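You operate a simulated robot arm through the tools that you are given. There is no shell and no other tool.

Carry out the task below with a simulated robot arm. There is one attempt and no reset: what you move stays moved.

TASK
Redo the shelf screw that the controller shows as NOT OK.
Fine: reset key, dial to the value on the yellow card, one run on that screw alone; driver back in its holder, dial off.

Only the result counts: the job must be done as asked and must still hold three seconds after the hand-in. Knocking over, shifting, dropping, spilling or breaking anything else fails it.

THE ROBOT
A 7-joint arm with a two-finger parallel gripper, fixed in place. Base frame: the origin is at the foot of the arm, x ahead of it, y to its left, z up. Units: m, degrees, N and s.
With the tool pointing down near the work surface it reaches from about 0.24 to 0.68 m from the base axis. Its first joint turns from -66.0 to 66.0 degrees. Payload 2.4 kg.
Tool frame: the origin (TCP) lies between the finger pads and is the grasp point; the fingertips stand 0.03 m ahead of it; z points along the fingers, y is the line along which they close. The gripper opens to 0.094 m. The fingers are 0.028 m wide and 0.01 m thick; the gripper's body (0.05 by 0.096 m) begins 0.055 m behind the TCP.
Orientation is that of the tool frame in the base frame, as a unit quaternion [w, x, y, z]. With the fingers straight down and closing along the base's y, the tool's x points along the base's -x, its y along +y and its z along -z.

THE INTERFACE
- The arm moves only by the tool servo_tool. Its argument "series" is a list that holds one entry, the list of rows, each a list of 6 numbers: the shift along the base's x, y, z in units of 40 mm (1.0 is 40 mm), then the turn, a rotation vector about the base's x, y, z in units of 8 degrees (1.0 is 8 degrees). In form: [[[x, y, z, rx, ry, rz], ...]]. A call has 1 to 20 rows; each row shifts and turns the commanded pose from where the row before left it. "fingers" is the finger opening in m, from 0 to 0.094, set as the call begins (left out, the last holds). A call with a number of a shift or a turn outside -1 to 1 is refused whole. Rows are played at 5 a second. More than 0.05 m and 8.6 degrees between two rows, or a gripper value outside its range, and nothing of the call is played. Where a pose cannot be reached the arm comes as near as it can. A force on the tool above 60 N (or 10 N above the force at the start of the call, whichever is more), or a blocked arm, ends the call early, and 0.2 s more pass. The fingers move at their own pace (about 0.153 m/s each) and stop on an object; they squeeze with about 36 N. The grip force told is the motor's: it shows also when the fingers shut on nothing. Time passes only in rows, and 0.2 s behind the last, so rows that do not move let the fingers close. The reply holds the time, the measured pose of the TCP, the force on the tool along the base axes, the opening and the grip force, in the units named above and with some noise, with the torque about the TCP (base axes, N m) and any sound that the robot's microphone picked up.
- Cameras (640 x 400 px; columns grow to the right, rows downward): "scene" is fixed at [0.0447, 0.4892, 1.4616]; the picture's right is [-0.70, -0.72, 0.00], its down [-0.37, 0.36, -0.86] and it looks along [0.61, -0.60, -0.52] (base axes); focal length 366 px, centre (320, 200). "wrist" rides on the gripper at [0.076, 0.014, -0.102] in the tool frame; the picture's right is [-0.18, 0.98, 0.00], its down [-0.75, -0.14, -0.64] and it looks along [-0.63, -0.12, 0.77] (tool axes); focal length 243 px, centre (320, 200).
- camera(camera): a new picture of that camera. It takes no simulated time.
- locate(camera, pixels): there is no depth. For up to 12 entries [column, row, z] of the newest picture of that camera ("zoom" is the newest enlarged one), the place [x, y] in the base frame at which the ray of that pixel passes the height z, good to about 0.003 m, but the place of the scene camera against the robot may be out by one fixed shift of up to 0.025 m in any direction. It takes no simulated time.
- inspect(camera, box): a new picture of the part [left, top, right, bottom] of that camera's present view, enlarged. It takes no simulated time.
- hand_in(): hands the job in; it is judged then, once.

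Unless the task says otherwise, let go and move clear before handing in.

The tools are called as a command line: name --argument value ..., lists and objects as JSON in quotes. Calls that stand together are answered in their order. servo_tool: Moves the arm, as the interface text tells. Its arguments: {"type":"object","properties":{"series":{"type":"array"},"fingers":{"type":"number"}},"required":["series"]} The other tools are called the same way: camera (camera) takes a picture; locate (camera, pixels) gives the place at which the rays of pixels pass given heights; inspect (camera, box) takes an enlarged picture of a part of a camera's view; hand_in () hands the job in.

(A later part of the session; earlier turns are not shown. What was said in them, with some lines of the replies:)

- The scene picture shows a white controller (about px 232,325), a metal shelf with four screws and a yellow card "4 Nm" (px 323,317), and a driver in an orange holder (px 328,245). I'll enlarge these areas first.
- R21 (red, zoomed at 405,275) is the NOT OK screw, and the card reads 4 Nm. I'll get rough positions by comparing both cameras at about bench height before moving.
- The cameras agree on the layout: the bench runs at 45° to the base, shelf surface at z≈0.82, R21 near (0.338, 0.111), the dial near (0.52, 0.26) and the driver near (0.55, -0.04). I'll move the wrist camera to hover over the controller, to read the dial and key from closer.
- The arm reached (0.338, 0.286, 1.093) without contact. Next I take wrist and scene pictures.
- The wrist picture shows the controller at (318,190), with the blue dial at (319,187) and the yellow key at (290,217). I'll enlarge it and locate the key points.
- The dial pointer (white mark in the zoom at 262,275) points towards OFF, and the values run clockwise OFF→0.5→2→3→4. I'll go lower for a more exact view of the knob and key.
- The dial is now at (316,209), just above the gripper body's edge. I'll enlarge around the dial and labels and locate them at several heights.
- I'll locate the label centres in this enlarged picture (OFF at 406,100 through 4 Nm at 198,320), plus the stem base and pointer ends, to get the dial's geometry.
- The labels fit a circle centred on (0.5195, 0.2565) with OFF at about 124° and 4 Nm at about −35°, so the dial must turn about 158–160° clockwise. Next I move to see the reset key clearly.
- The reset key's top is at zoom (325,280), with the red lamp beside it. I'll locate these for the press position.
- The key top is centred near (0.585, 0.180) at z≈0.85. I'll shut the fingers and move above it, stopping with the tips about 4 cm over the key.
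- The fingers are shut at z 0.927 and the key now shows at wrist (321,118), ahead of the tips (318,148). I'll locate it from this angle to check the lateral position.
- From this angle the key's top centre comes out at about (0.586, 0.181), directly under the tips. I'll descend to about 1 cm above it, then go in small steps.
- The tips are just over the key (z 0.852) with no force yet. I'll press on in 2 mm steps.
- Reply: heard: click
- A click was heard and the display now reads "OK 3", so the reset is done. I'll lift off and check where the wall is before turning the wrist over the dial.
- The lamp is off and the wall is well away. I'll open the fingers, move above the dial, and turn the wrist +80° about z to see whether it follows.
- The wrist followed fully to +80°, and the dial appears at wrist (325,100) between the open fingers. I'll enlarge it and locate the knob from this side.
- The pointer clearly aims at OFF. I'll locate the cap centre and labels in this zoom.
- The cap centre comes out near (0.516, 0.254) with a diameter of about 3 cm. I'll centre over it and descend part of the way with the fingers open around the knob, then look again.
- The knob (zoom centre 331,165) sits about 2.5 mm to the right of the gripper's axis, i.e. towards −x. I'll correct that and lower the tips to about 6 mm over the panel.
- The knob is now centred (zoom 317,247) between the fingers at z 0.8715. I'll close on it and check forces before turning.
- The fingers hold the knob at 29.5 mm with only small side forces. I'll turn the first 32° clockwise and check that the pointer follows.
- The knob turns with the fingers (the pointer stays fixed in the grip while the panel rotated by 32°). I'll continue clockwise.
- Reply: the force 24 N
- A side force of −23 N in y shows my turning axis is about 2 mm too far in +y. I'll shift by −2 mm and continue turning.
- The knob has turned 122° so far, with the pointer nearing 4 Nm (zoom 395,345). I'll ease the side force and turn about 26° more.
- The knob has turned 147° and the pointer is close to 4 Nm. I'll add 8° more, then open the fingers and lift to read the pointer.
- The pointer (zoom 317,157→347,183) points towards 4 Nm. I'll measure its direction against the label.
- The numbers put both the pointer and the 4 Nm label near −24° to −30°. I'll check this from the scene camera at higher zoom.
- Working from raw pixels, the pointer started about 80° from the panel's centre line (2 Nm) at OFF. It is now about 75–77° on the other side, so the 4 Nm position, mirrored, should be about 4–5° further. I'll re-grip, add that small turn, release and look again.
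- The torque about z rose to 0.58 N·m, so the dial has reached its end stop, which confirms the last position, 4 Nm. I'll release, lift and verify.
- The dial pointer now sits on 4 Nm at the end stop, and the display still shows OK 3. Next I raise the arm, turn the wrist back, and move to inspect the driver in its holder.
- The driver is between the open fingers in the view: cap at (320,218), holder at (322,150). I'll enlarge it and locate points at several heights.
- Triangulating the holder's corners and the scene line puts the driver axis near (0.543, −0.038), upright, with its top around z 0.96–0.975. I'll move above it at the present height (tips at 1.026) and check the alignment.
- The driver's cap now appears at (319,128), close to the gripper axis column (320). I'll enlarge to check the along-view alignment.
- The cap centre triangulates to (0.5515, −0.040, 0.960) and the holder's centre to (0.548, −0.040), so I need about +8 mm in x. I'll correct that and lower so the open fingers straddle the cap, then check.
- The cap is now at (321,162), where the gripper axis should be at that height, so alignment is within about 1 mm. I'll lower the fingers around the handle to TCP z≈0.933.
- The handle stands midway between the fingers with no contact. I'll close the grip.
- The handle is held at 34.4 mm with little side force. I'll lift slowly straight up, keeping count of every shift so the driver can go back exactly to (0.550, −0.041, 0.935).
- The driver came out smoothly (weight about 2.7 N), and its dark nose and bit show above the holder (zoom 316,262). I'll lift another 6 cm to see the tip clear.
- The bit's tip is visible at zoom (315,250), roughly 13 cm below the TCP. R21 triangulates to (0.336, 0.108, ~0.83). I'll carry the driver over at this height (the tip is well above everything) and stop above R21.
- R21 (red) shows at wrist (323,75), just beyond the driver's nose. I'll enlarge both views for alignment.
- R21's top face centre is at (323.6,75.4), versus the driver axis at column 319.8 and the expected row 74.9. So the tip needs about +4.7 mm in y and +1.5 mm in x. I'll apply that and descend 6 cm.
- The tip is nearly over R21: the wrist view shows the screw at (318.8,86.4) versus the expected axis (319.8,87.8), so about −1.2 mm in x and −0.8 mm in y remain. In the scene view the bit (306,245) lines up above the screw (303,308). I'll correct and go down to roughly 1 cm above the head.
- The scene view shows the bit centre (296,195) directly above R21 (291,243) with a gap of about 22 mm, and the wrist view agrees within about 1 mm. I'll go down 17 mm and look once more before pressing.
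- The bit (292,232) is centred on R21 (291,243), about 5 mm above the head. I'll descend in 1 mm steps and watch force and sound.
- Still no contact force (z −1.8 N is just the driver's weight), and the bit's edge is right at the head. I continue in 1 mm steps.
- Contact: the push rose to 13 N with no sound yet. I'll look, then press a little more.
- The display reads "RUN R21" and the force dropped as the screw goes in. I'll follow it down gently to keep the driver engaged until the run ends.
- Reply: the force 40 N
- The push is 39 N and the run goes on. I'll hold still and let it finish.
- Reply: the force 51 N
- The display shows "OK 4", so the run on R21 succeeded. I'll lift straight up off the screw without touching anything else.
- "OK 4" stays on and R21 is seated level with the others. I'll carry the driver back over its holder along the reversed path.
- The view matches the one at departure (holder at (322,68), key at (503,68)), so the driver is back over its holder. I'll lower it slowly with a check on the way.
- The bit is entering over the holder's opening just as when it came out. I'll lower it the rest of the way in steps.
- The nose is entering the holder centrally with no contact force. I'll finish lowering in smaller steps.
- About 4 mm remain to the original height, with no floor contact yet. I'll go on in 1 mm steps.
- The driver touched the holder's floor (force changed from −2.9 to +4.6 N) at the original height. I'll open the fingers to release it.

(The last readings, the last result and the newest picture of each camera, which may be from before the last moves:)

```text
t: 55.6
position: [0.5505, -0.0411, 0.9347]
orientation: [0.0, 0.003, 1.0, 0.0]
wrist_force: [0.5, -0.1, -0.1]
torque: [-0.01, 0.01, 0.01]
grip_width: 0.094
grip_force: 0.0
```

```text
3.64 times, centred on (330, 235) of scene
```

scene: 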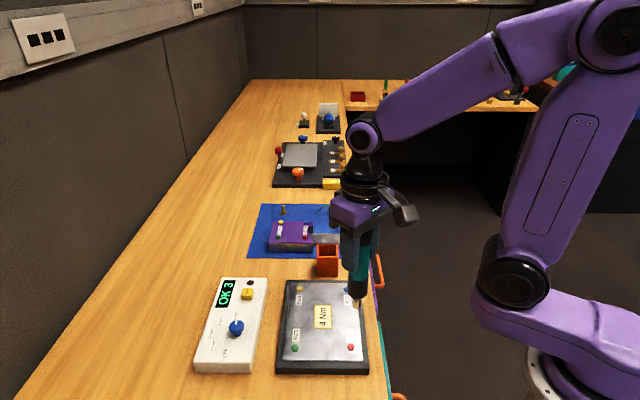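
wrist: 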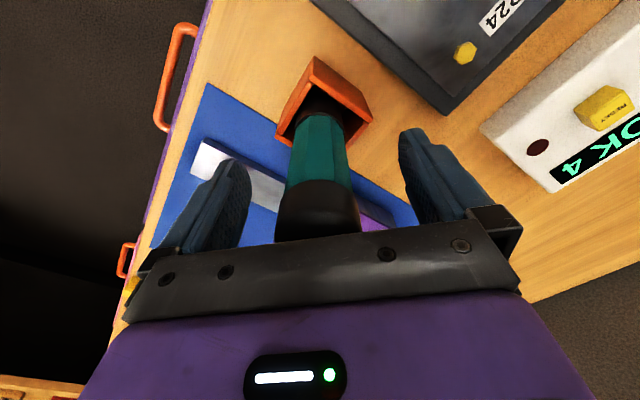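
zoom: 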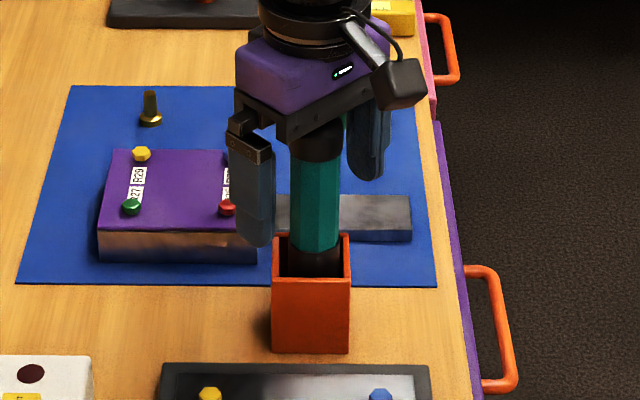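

The driver stands in its holder and the fingers are clear on both sides. I'll rise straight up well above it.

servo_tool --series '[[[0, 0, 0.3, 0, 0, 0], [0, 0, 0.5, 0, 0, 0], [0, 0, 0.7, 0, 0, 0], [0, 0, 0.8, 0, 0, 0], [0, 0, 0.8, 0, 0, 0]]]'

camera --camera "wrist"

inspect --camera "scene" --box '[270, 160, 390, 290]'

```text
t: 56.8
position: [0.5504, -0.043, 1.0606]
orientation: [0.0, 0.002, 1.0, 0.001]
wrist_force: [-0.2, 0.0, -0.8]
torque: [-0.02, 0.02, -0.02]
grip_width: 0.094
grip_force: 0.1
```

```text
taken
```

wrist: 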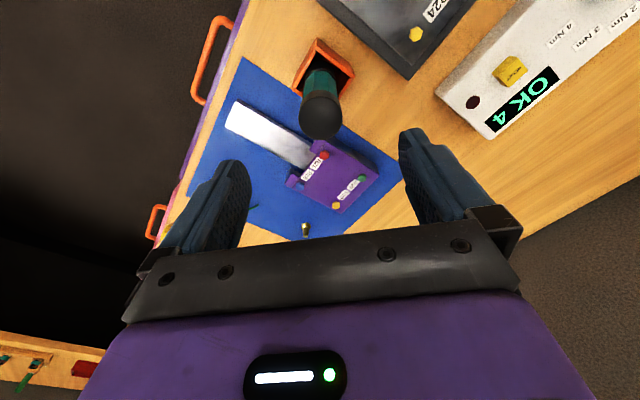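

```text
3.08 times, centred on (330, 225) of scene
```

zoom: 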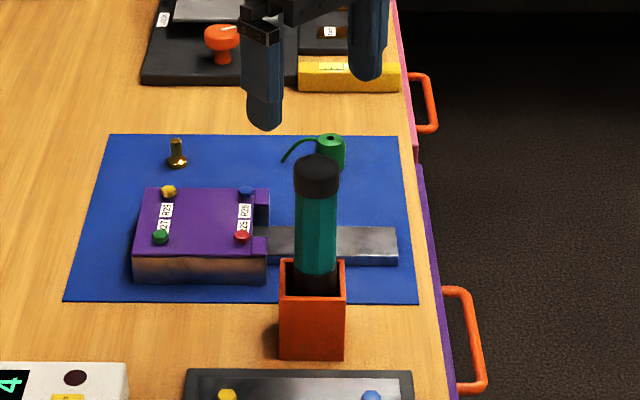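

The driver stands upright in its holder (cap at zoom 317,175). Now I return to the dial with the wrist at −80°, so that it can be turned 160° back to OFF.

servo_tool --series '[[[-0.088, 0.735, 0, 0, 0, -0.99], [-0.088, 0.735, 0, 0, 0, -0.99], [-0.088, 0.735, 0, 0, 0, -0.99], [-0.088, 0.735, 0, 0, 0, -0.99], [-0.088, 0.735, 0, 0, 0, -0.99], [-0.088, 0.735, 0, 0, 0, -0.99], [-0.088, 0.735, -0.3, 0, 0, -0.99], [-0.088, 0.735, -0.5, 0, 0, -0.99], [-0.088, 0.735, -0.6, 0, 0, -0.99], [-0.088, 0.735, -0.7, 0, 0, -0.99], [0, 0, 0, 0, 0, 0]]]' --fingers 0.06

inspect --camera "wrist" --box '[230, 50, 410, 200]'

camera --camera "scene"

```text
t: 59.2
position: [0.5166, 0.253, 0.9758]
orientation: [0.001, 0.64, 0.768, 0.0]
wrist_force: [0.4, 0.4, -0.7]
torque: [0.0, 0.02, -0.01]
grip_width: 0.0597
grip_force: 0.1
```

```text
2.67 times, centred on (320, 125) of wrist
```

zoom: 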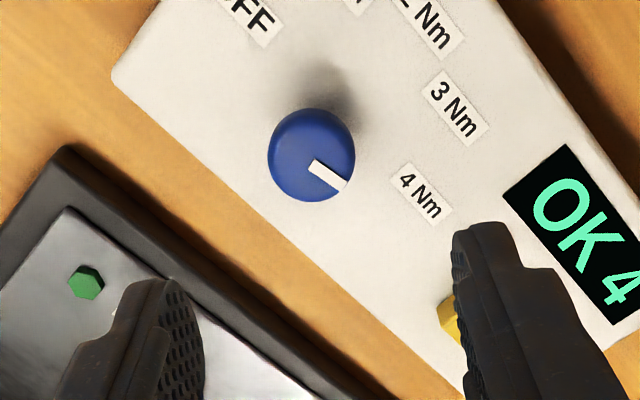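

```text
taken
```

scene: 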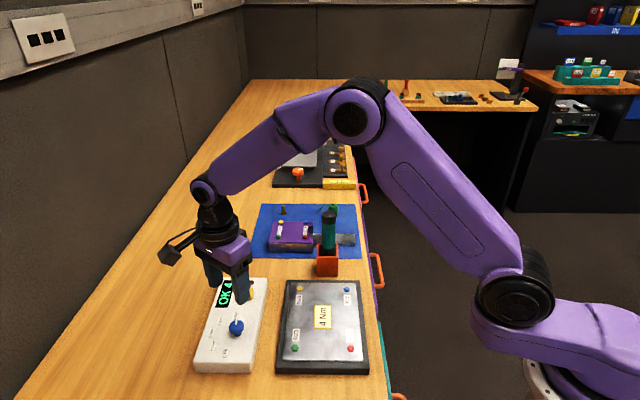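

The knob at zoom (311,155) sits about 2 mm in −x and 2 mm in −y from the gripper axis, matching the known dial axis (0.515, 0.251). I'll correct and descend around it.

servo_tool --series '[[[-0.045, -0.055, 0, 0, 0, 0], [0, 0, -0.7, 0, 0, 0], [0, 0, -0.7, 0, 0, 0], [0, 0, -0.6, 0, 0, 0], [0, 0, -0.4, 0, 0, 0], [0, 0, -0.2, 0, 0, 0], [0, 0, 0, 0, 0, 0]]]'

inspect --camera "wrist" --box '[230, 90, 410, 220]'

```text
t: 60.8
position: [0.5134, 0.2483, 0.8694]
orientation: [0.001, 0.639, 0.769, 0.001]
wrist_force: [-0.5, -0.3, -0.8]
torque: [0.03, 0.0, 0.01]
grip_width: 0.0601
grip_force: 0.1
```

```text
3.08 times, centred on (320, 155) of wrist
```

zoom: 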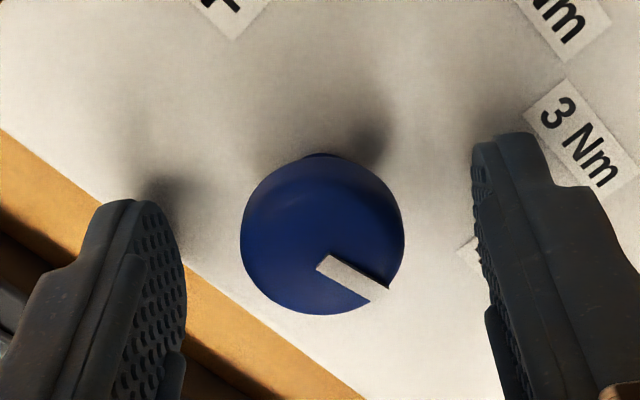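

The knob is between the fingers (zoom centre 322,234), about 1 mm off in y. I'll nudge and close the grip.

servo_tool --series '[[[0.005, 0.025, 0.03, 0, 0, 0], [0, 0, 0, 0, 0, 0], [0, 0, 0, 0, 0, 0], [0, 0, 0, 0, 0, 0]]]' --fingers 0.0

servo_tool --series '[[[0, 0, 0, 0, 0, 0.5], [0, 0, 0, 0, 0, 0.8], [0, 0, 0, 0, 0, 0.8], [0, 0, 0, 0, 0, 0.8], [0, 0, 0, 0, 0, 0.8]]]'

inspect --camera "wrist" --box '[230, 90, 410, 220]'

```text
t: 61.8
position: [0.5155, 0.2502, 0.8696]
orientation: [-0.001, 0.64, 0.768, -0.001]
wrist_force: [10.5, -4.4, -23.7]
torque: [0.13, -0.26, -0.01]
grip_width: 0.0295
grip_force: 45.1
```

```text
t: 63.0
position: [0.5169, 0.2501, 0.8707]
orientation: [0.001, 0.421, 0.907, 0.0]
wrist_force: [23.0, -9.7, -38.0]
torque: [-0.34, -0.41, -0.04]
grip_width: 0.0295
grip_force: 45.2
```

```text
3.08 times, centred on (320, 155) of wrist
```

zoom: 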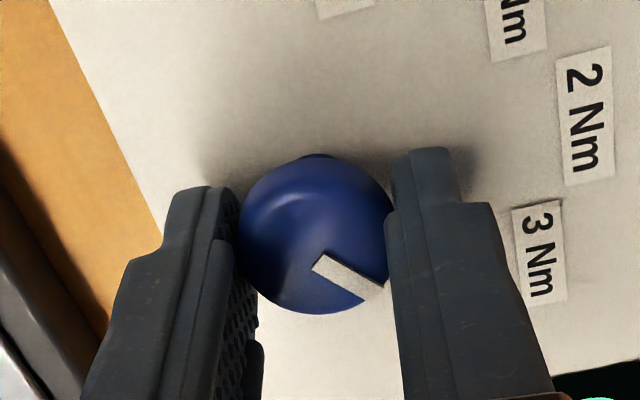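

The tool is pulling the knob upward (−38 N) and sideways (+23 N in x). Before turning further I'll relieve this by shifting about 1.5 mm down, 2 mm in +x and 1 mm in −y.

servo_tool --series '[[[0.03, -0.015, -0.03, 0, 0, 0], [0.015, -0.01, -0.01, 0, 0, 0], [0, 0, 0, 0, 0, 0]]]'

inspect --camera "scene" --box '[180, 260, 290, 390]'

```text
t: 63.8
position: [0.5162, 0.25, 0.8703]
orientation: [-0.001, 0.422, 0.906, 0.0]
wrist_force: [10.2, -11.0, -13.4]
torque: [-0.56, -0.28, 0.05]
grip_width: 0.0296
grip_force: 44.9
```

```text
3.08 times, centred on (235, 325) of scene
```

zoom: 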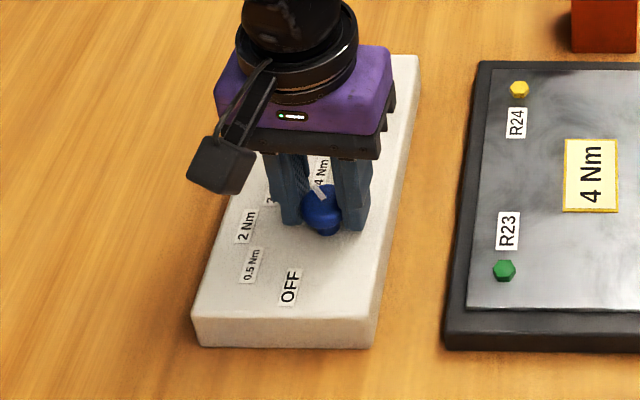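

The forces dropped and the controller has not moved (same outline in the picture). I'll ease a bit more and continue turning.

servo_tool --series '[[[0.02, -0.02, -0.02, 0, 0, 0], [0, 0, 0, 0, 0, 0.8], [0, 0, 0, 0, 0, 0.8], [0, 0, 0, 0, 0, 0.8], [0, 0, 0, 0, 0, 0.8]]]'

```text
t: 65.0
position: [0.5158, 0.2518, 0.8707]
orientation: [0.002, 0.209, 0.978, 0.003]
wrist_force: [-3.0, -1.9, 21.3]
torque: [0.4, 0.88, 0.02]
grip_width: 0.0296
grip_force: 45.3
```

The side forces are small now, with a slight downward push (21 N). I'll raise about 0.6 mm and keep turning.

servo_tool --series '[[[0, 0, 0.015, 0, 0, 0], [0, 0, 0, 0, 0, 0.8], [0, 0, 0, 0, 0, 0.8], [0, 0, 0, 0, 0, 0.8], [0, 0, 0, 0, 0, 0.8]]]'

```text
t: 66.2
position: [0.516, 0.2512, 0.8711]
orientation: [0.002, -0.014, 1.0, 0.002]
wrist_force: [2.6, 17.6, 9.0]
torque: [0.5, 0.15, -0.13]
grip_width: 0.0296
grip_force: 44.7
```

The wrist is at about +1.6°. The +17.6 N in y says to shift about 1.5 mm in +y; I'll do that and continue.

servo_tool --series '[[[0, 0.035, 0, 0, 0, 0], [0, 0, 0, 0, 0, 0.8], [0, 0, 0, 0, 0, 0.8], [0, 0, 0, 0, 0, 0.8], [0, 0, 0, 0, 0, 0.8]]]'

inspect --camera "wrist" --box '[230, 90, 410, 220]'

```text
t: 67.4
position: [0.5153, 0.254, 0.8705]
orientation: [0.001, -0.235, 0.972, 0.001]
wrist_force: [2.0, 22.9, 7.8]
torque: [0.56, 0.04, -0.03]
grip_width: 0.0295
grip_force: 45.2
```

```text
3.08 times, centred on (320, 155) of wrist
```

zoom: 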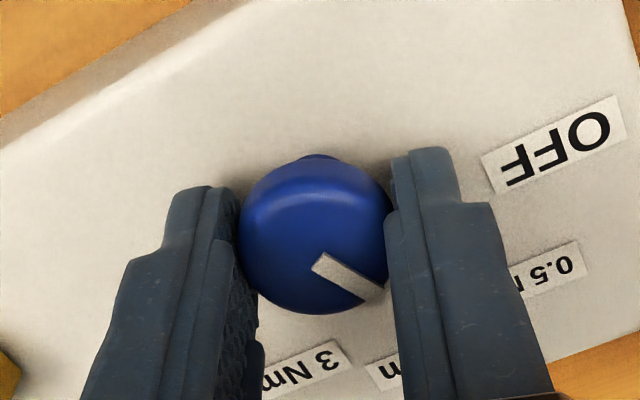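

The wrist is at +27° with 23 N in y. I'll follow with +2 mm in y and turn on.

servo_tool --series '[[[0, 0.045, 0, 0, 0, 0], [0, 0.01, 0, 0, 0, 0.8], [0, 0.01, 0, 0, 0, 0.8], [0, 0, 0, 0, 0, 0.8]]]'

inspect --camera "scene" --box '[180, 260, 290, 390]'

```text
t: 68.4
position: [0.5163, 0.2543, 0.871]
orientation: [-0.001, -0.393, 0.92, 0.0]
wrist_force: [-8.3, 13.6, 17.3]
torque: [0.78, -0.3, -0.06]
grip_width: 0.0292
grip_force: 44.8
```

```text
3.08 times, centred on (235, 325) of scene
```

zoom: 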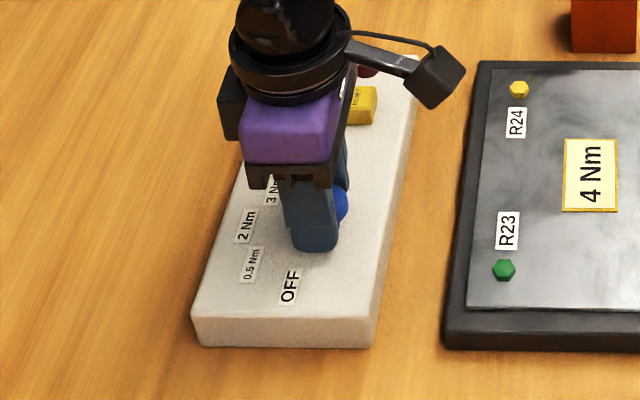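

The wrist is at +46° (126° turned) and the controller is still in place. I'll ease the forces and turn about 26° more, towards OFF.

servo_tool --series '[[[-0.015, 0.03, 0.01, 0, 0, 0], [-0.01, 0, 0, 0, 0, 0.8], [-0.01, 0, 0, 0, 0, 0.8], [-0.01, 0, 0, 0, 0, 0.8], [0, 0, 0, 0, 0, 0.8]]]'

inspect --camera "wrist" --box '[230, 90, 410, 220]'

```text
t: 69.6
position: [0.5149, 0.2549, 0.8701]
orientation: [0.0, -0.587, 0.81, 0.0]
wrist_force: [4.4, 12.6, -4.2]
torque: [-0.17, -0.12, 0.03]
grip_width: 0.0294
grip_force: 45.0
```

```text
3.08 times, centred on (320, 155) of wrist
```

zoom: 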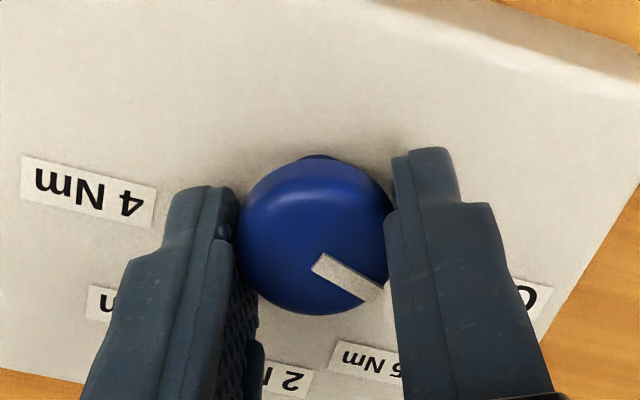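

The wrist is at +72° with no end-stop torque yet. I'll turn the last degrees in small steps.

servo_tool --series '[[[0, 0.02, 0, 0, 0, 0.3], [0, 0, 0, 0, 0, 0.3], [0, 0, 0, 0, 0, 0.2]]]'

```text
t: 70.4
position: [0.5148, 0.2542, 0.8706]
orientation: [-0.001, -0.63, 0.776, 0.001]
wrist_force: [-1.3, 2.0, 0.1]
torque: [0.94, -0.11, 0.04]
grip_width: 0.0296
grip_force: 45.2
```

The wrist is at +78° and the knob is still free. I'll go 2–4° further, watching for the stop.

servo_tool --series '[[[0, 0, 0, 0, 0, 0.2], [0, 0, 0, 0, 0, 0.1]]]'

inspect --camera "wrist" --box '[230, 90, 410, 220]'

```text
t: 71.0
position: [0.515, 0.2546, 0.8713]
orientation: [-0.002, -0.646, 0.763, -0.001]
wrist_force: [-6.4, -2.2, 10.5]
torque: [-0.58, 0.31, -0.46]
grip_width: 0.0292
grip_force: 45.0
```

```text
3.08 times, centred on (320, 155) of wrist
```

zoom: 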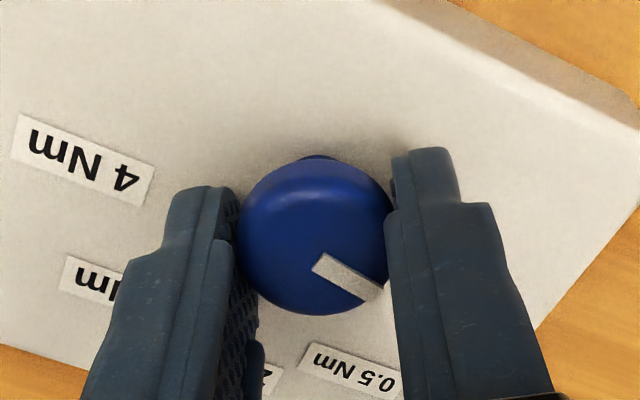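

The torque about z is now −0.46 N·m, so the OFF end stop is reached, and the view matches the first grip at OFF. I'll release, lift and verify.

servo_tool --series '[[[0, 0, 0, 0, 0, -0.05], [0, 0, 0, 0, 0, 0], [0, 0, 0, 0, 0, 0], [0, 0, 0.5, 0, 0, 0], [0, 0, 0.8, 0, 0, 0], [0, 0, 0.8, 0, 0, 0], [0, 0, 0.8, 0, 0, 0], [0, 0, 0.8, 0, 0, 0]]]' --fingers 0.06

inspect --camera "wrist" --box '[230, 40, 410, 180]'

camera --camera "scene"

inspect --camera "scene" --box '[180, 260, 290, 390]'

```text
t: 72.8
position: [0.5151, 0.2564, 1.0198]
orientation: [-0.001, -0.643, 0.766, 0.0]
wrist_force: [0.0, -0.6, -0.5]
torque: [0.0, 0.0, 0.01]
grip_width: 0.0601
grip_force: 0.0
```

```text
2.86 times, centred on (320, 110) of wrist
```

zoom: 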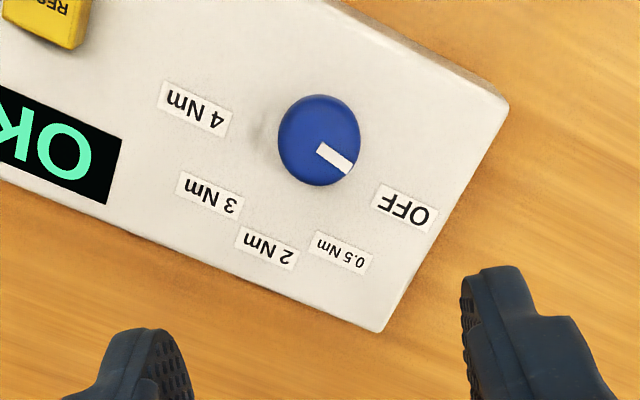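

```text
taken
```

scene: 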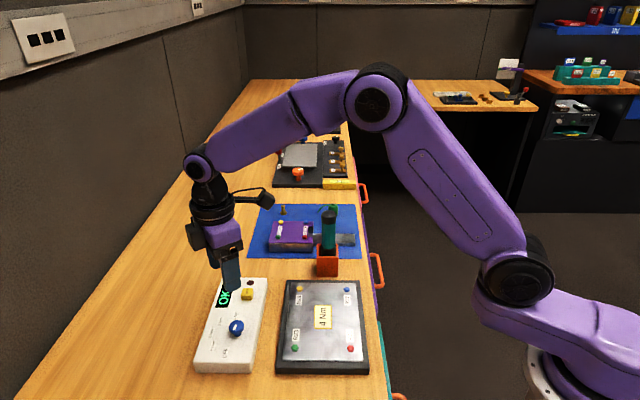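

```text
3.08 times, centred on (235, 325) of scene
```

zoom: 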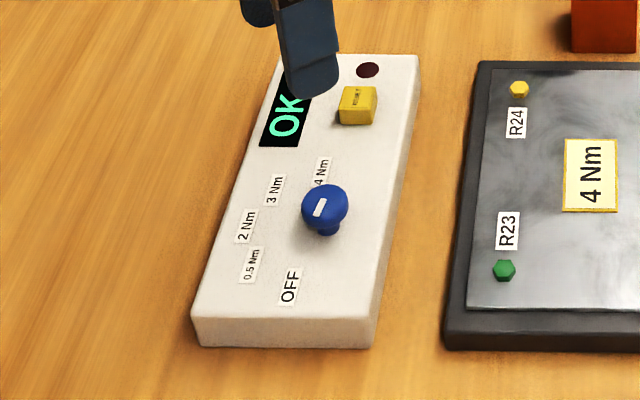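

The dial pointer is back exactly as at the start (zoom 319,207, at OFF) and the controller hasn't moved. I'll move the arm clear and take a last look at everything.

servo_tool --series '[[[-0.3, -0.2, 0.8, 0, 0, -0.9], [-0.5, -0.4, 0.7, 0, 0, -0.9], [-0.5, -0.5, 0.6, 0, 0, -0.9], [-0.5, -0.6, 0.5, 0, 0, -0.9], [-0.5, -0.6, 0.4, 0, 0, -0.9], [-0.4, -0.6, 0.4, 0, 0, -0.9], [-0.3, -0.6, 0.3, 0, 0, -0.9], [0, -0.6, 0, 0, 0, -0.9], [0, -0.6, 0, 0, 0, -0.9], [0, 0, 0, 0, 0, 0]]]'

camera --camera "scene"

inspect --camera "scene" --box '[180, 190, 390, 390]'

inspect --camera "scene" --box '[240, 180, 380, 290]'

```text
t: 75.0
position: [0.3936, 0.0676, 1.1679]
orientation: [0.0, -0.131, 0.991, 0.0]
wrist_force: [-0.3, 0.4, 0.8]
torque: [0.0, -0.01, -0.01]
grip_width: 0.0602
grip_force: 0.1
```

```text
taken
```

scene: 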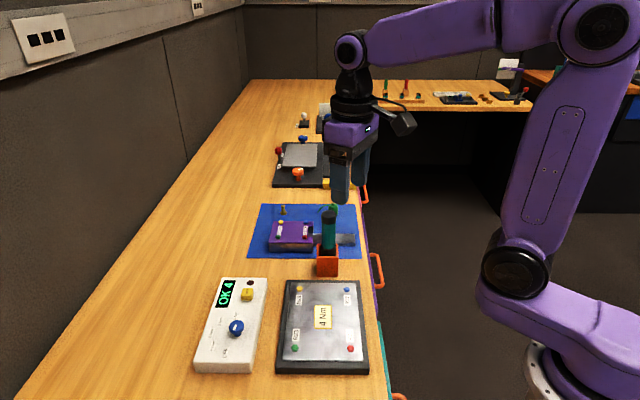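

```text
2.00 times, centred on (285, 290) of scene
```

zoom: 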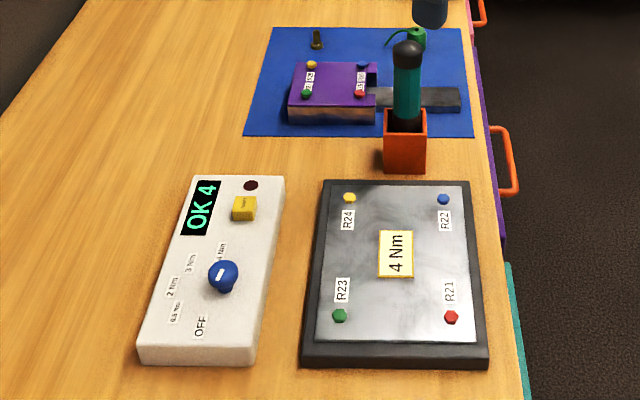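

```text
3.64 times, centred on (310, 235) of scene
```

zoom: 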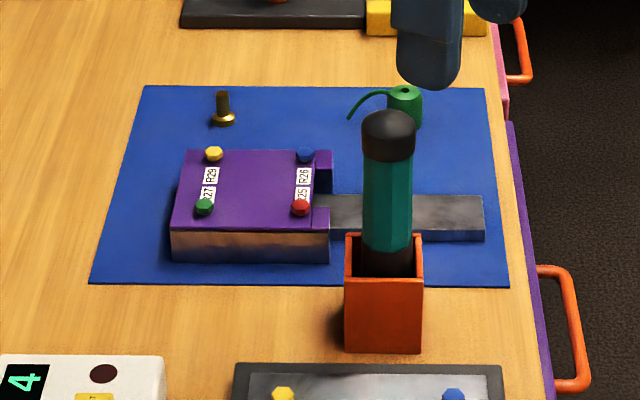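

The final pictures show "OK 4" on the display, the lamp off and the dial at OFF. R21 is seated like the other screws, the driver is upright in its holder, and nothing else has shifted. The arm is clear, so I hand in.

hand_in

```text
The job is handed in.
```

R21, the screw the controller showed as NOT OK, has been redone in one run at 4 Nm. The controller now reads "OK 4".

- **Reset key:** I pressed it once. The red lamp went out and the display went from "NOT OK R21" to "OK 3".
- **Dial:** I set it to 4 Nm as on the yellow card. After the run I turned it back to OFF, against its end stop.
- **Driver:** it ran on R21 only and is back in its holder, leaning very slightly compared with the start.

In the last pictures nothing else had moved, and the arm was clear when I handed in. The hand-in reply said only that the job was received, not whether it passed.
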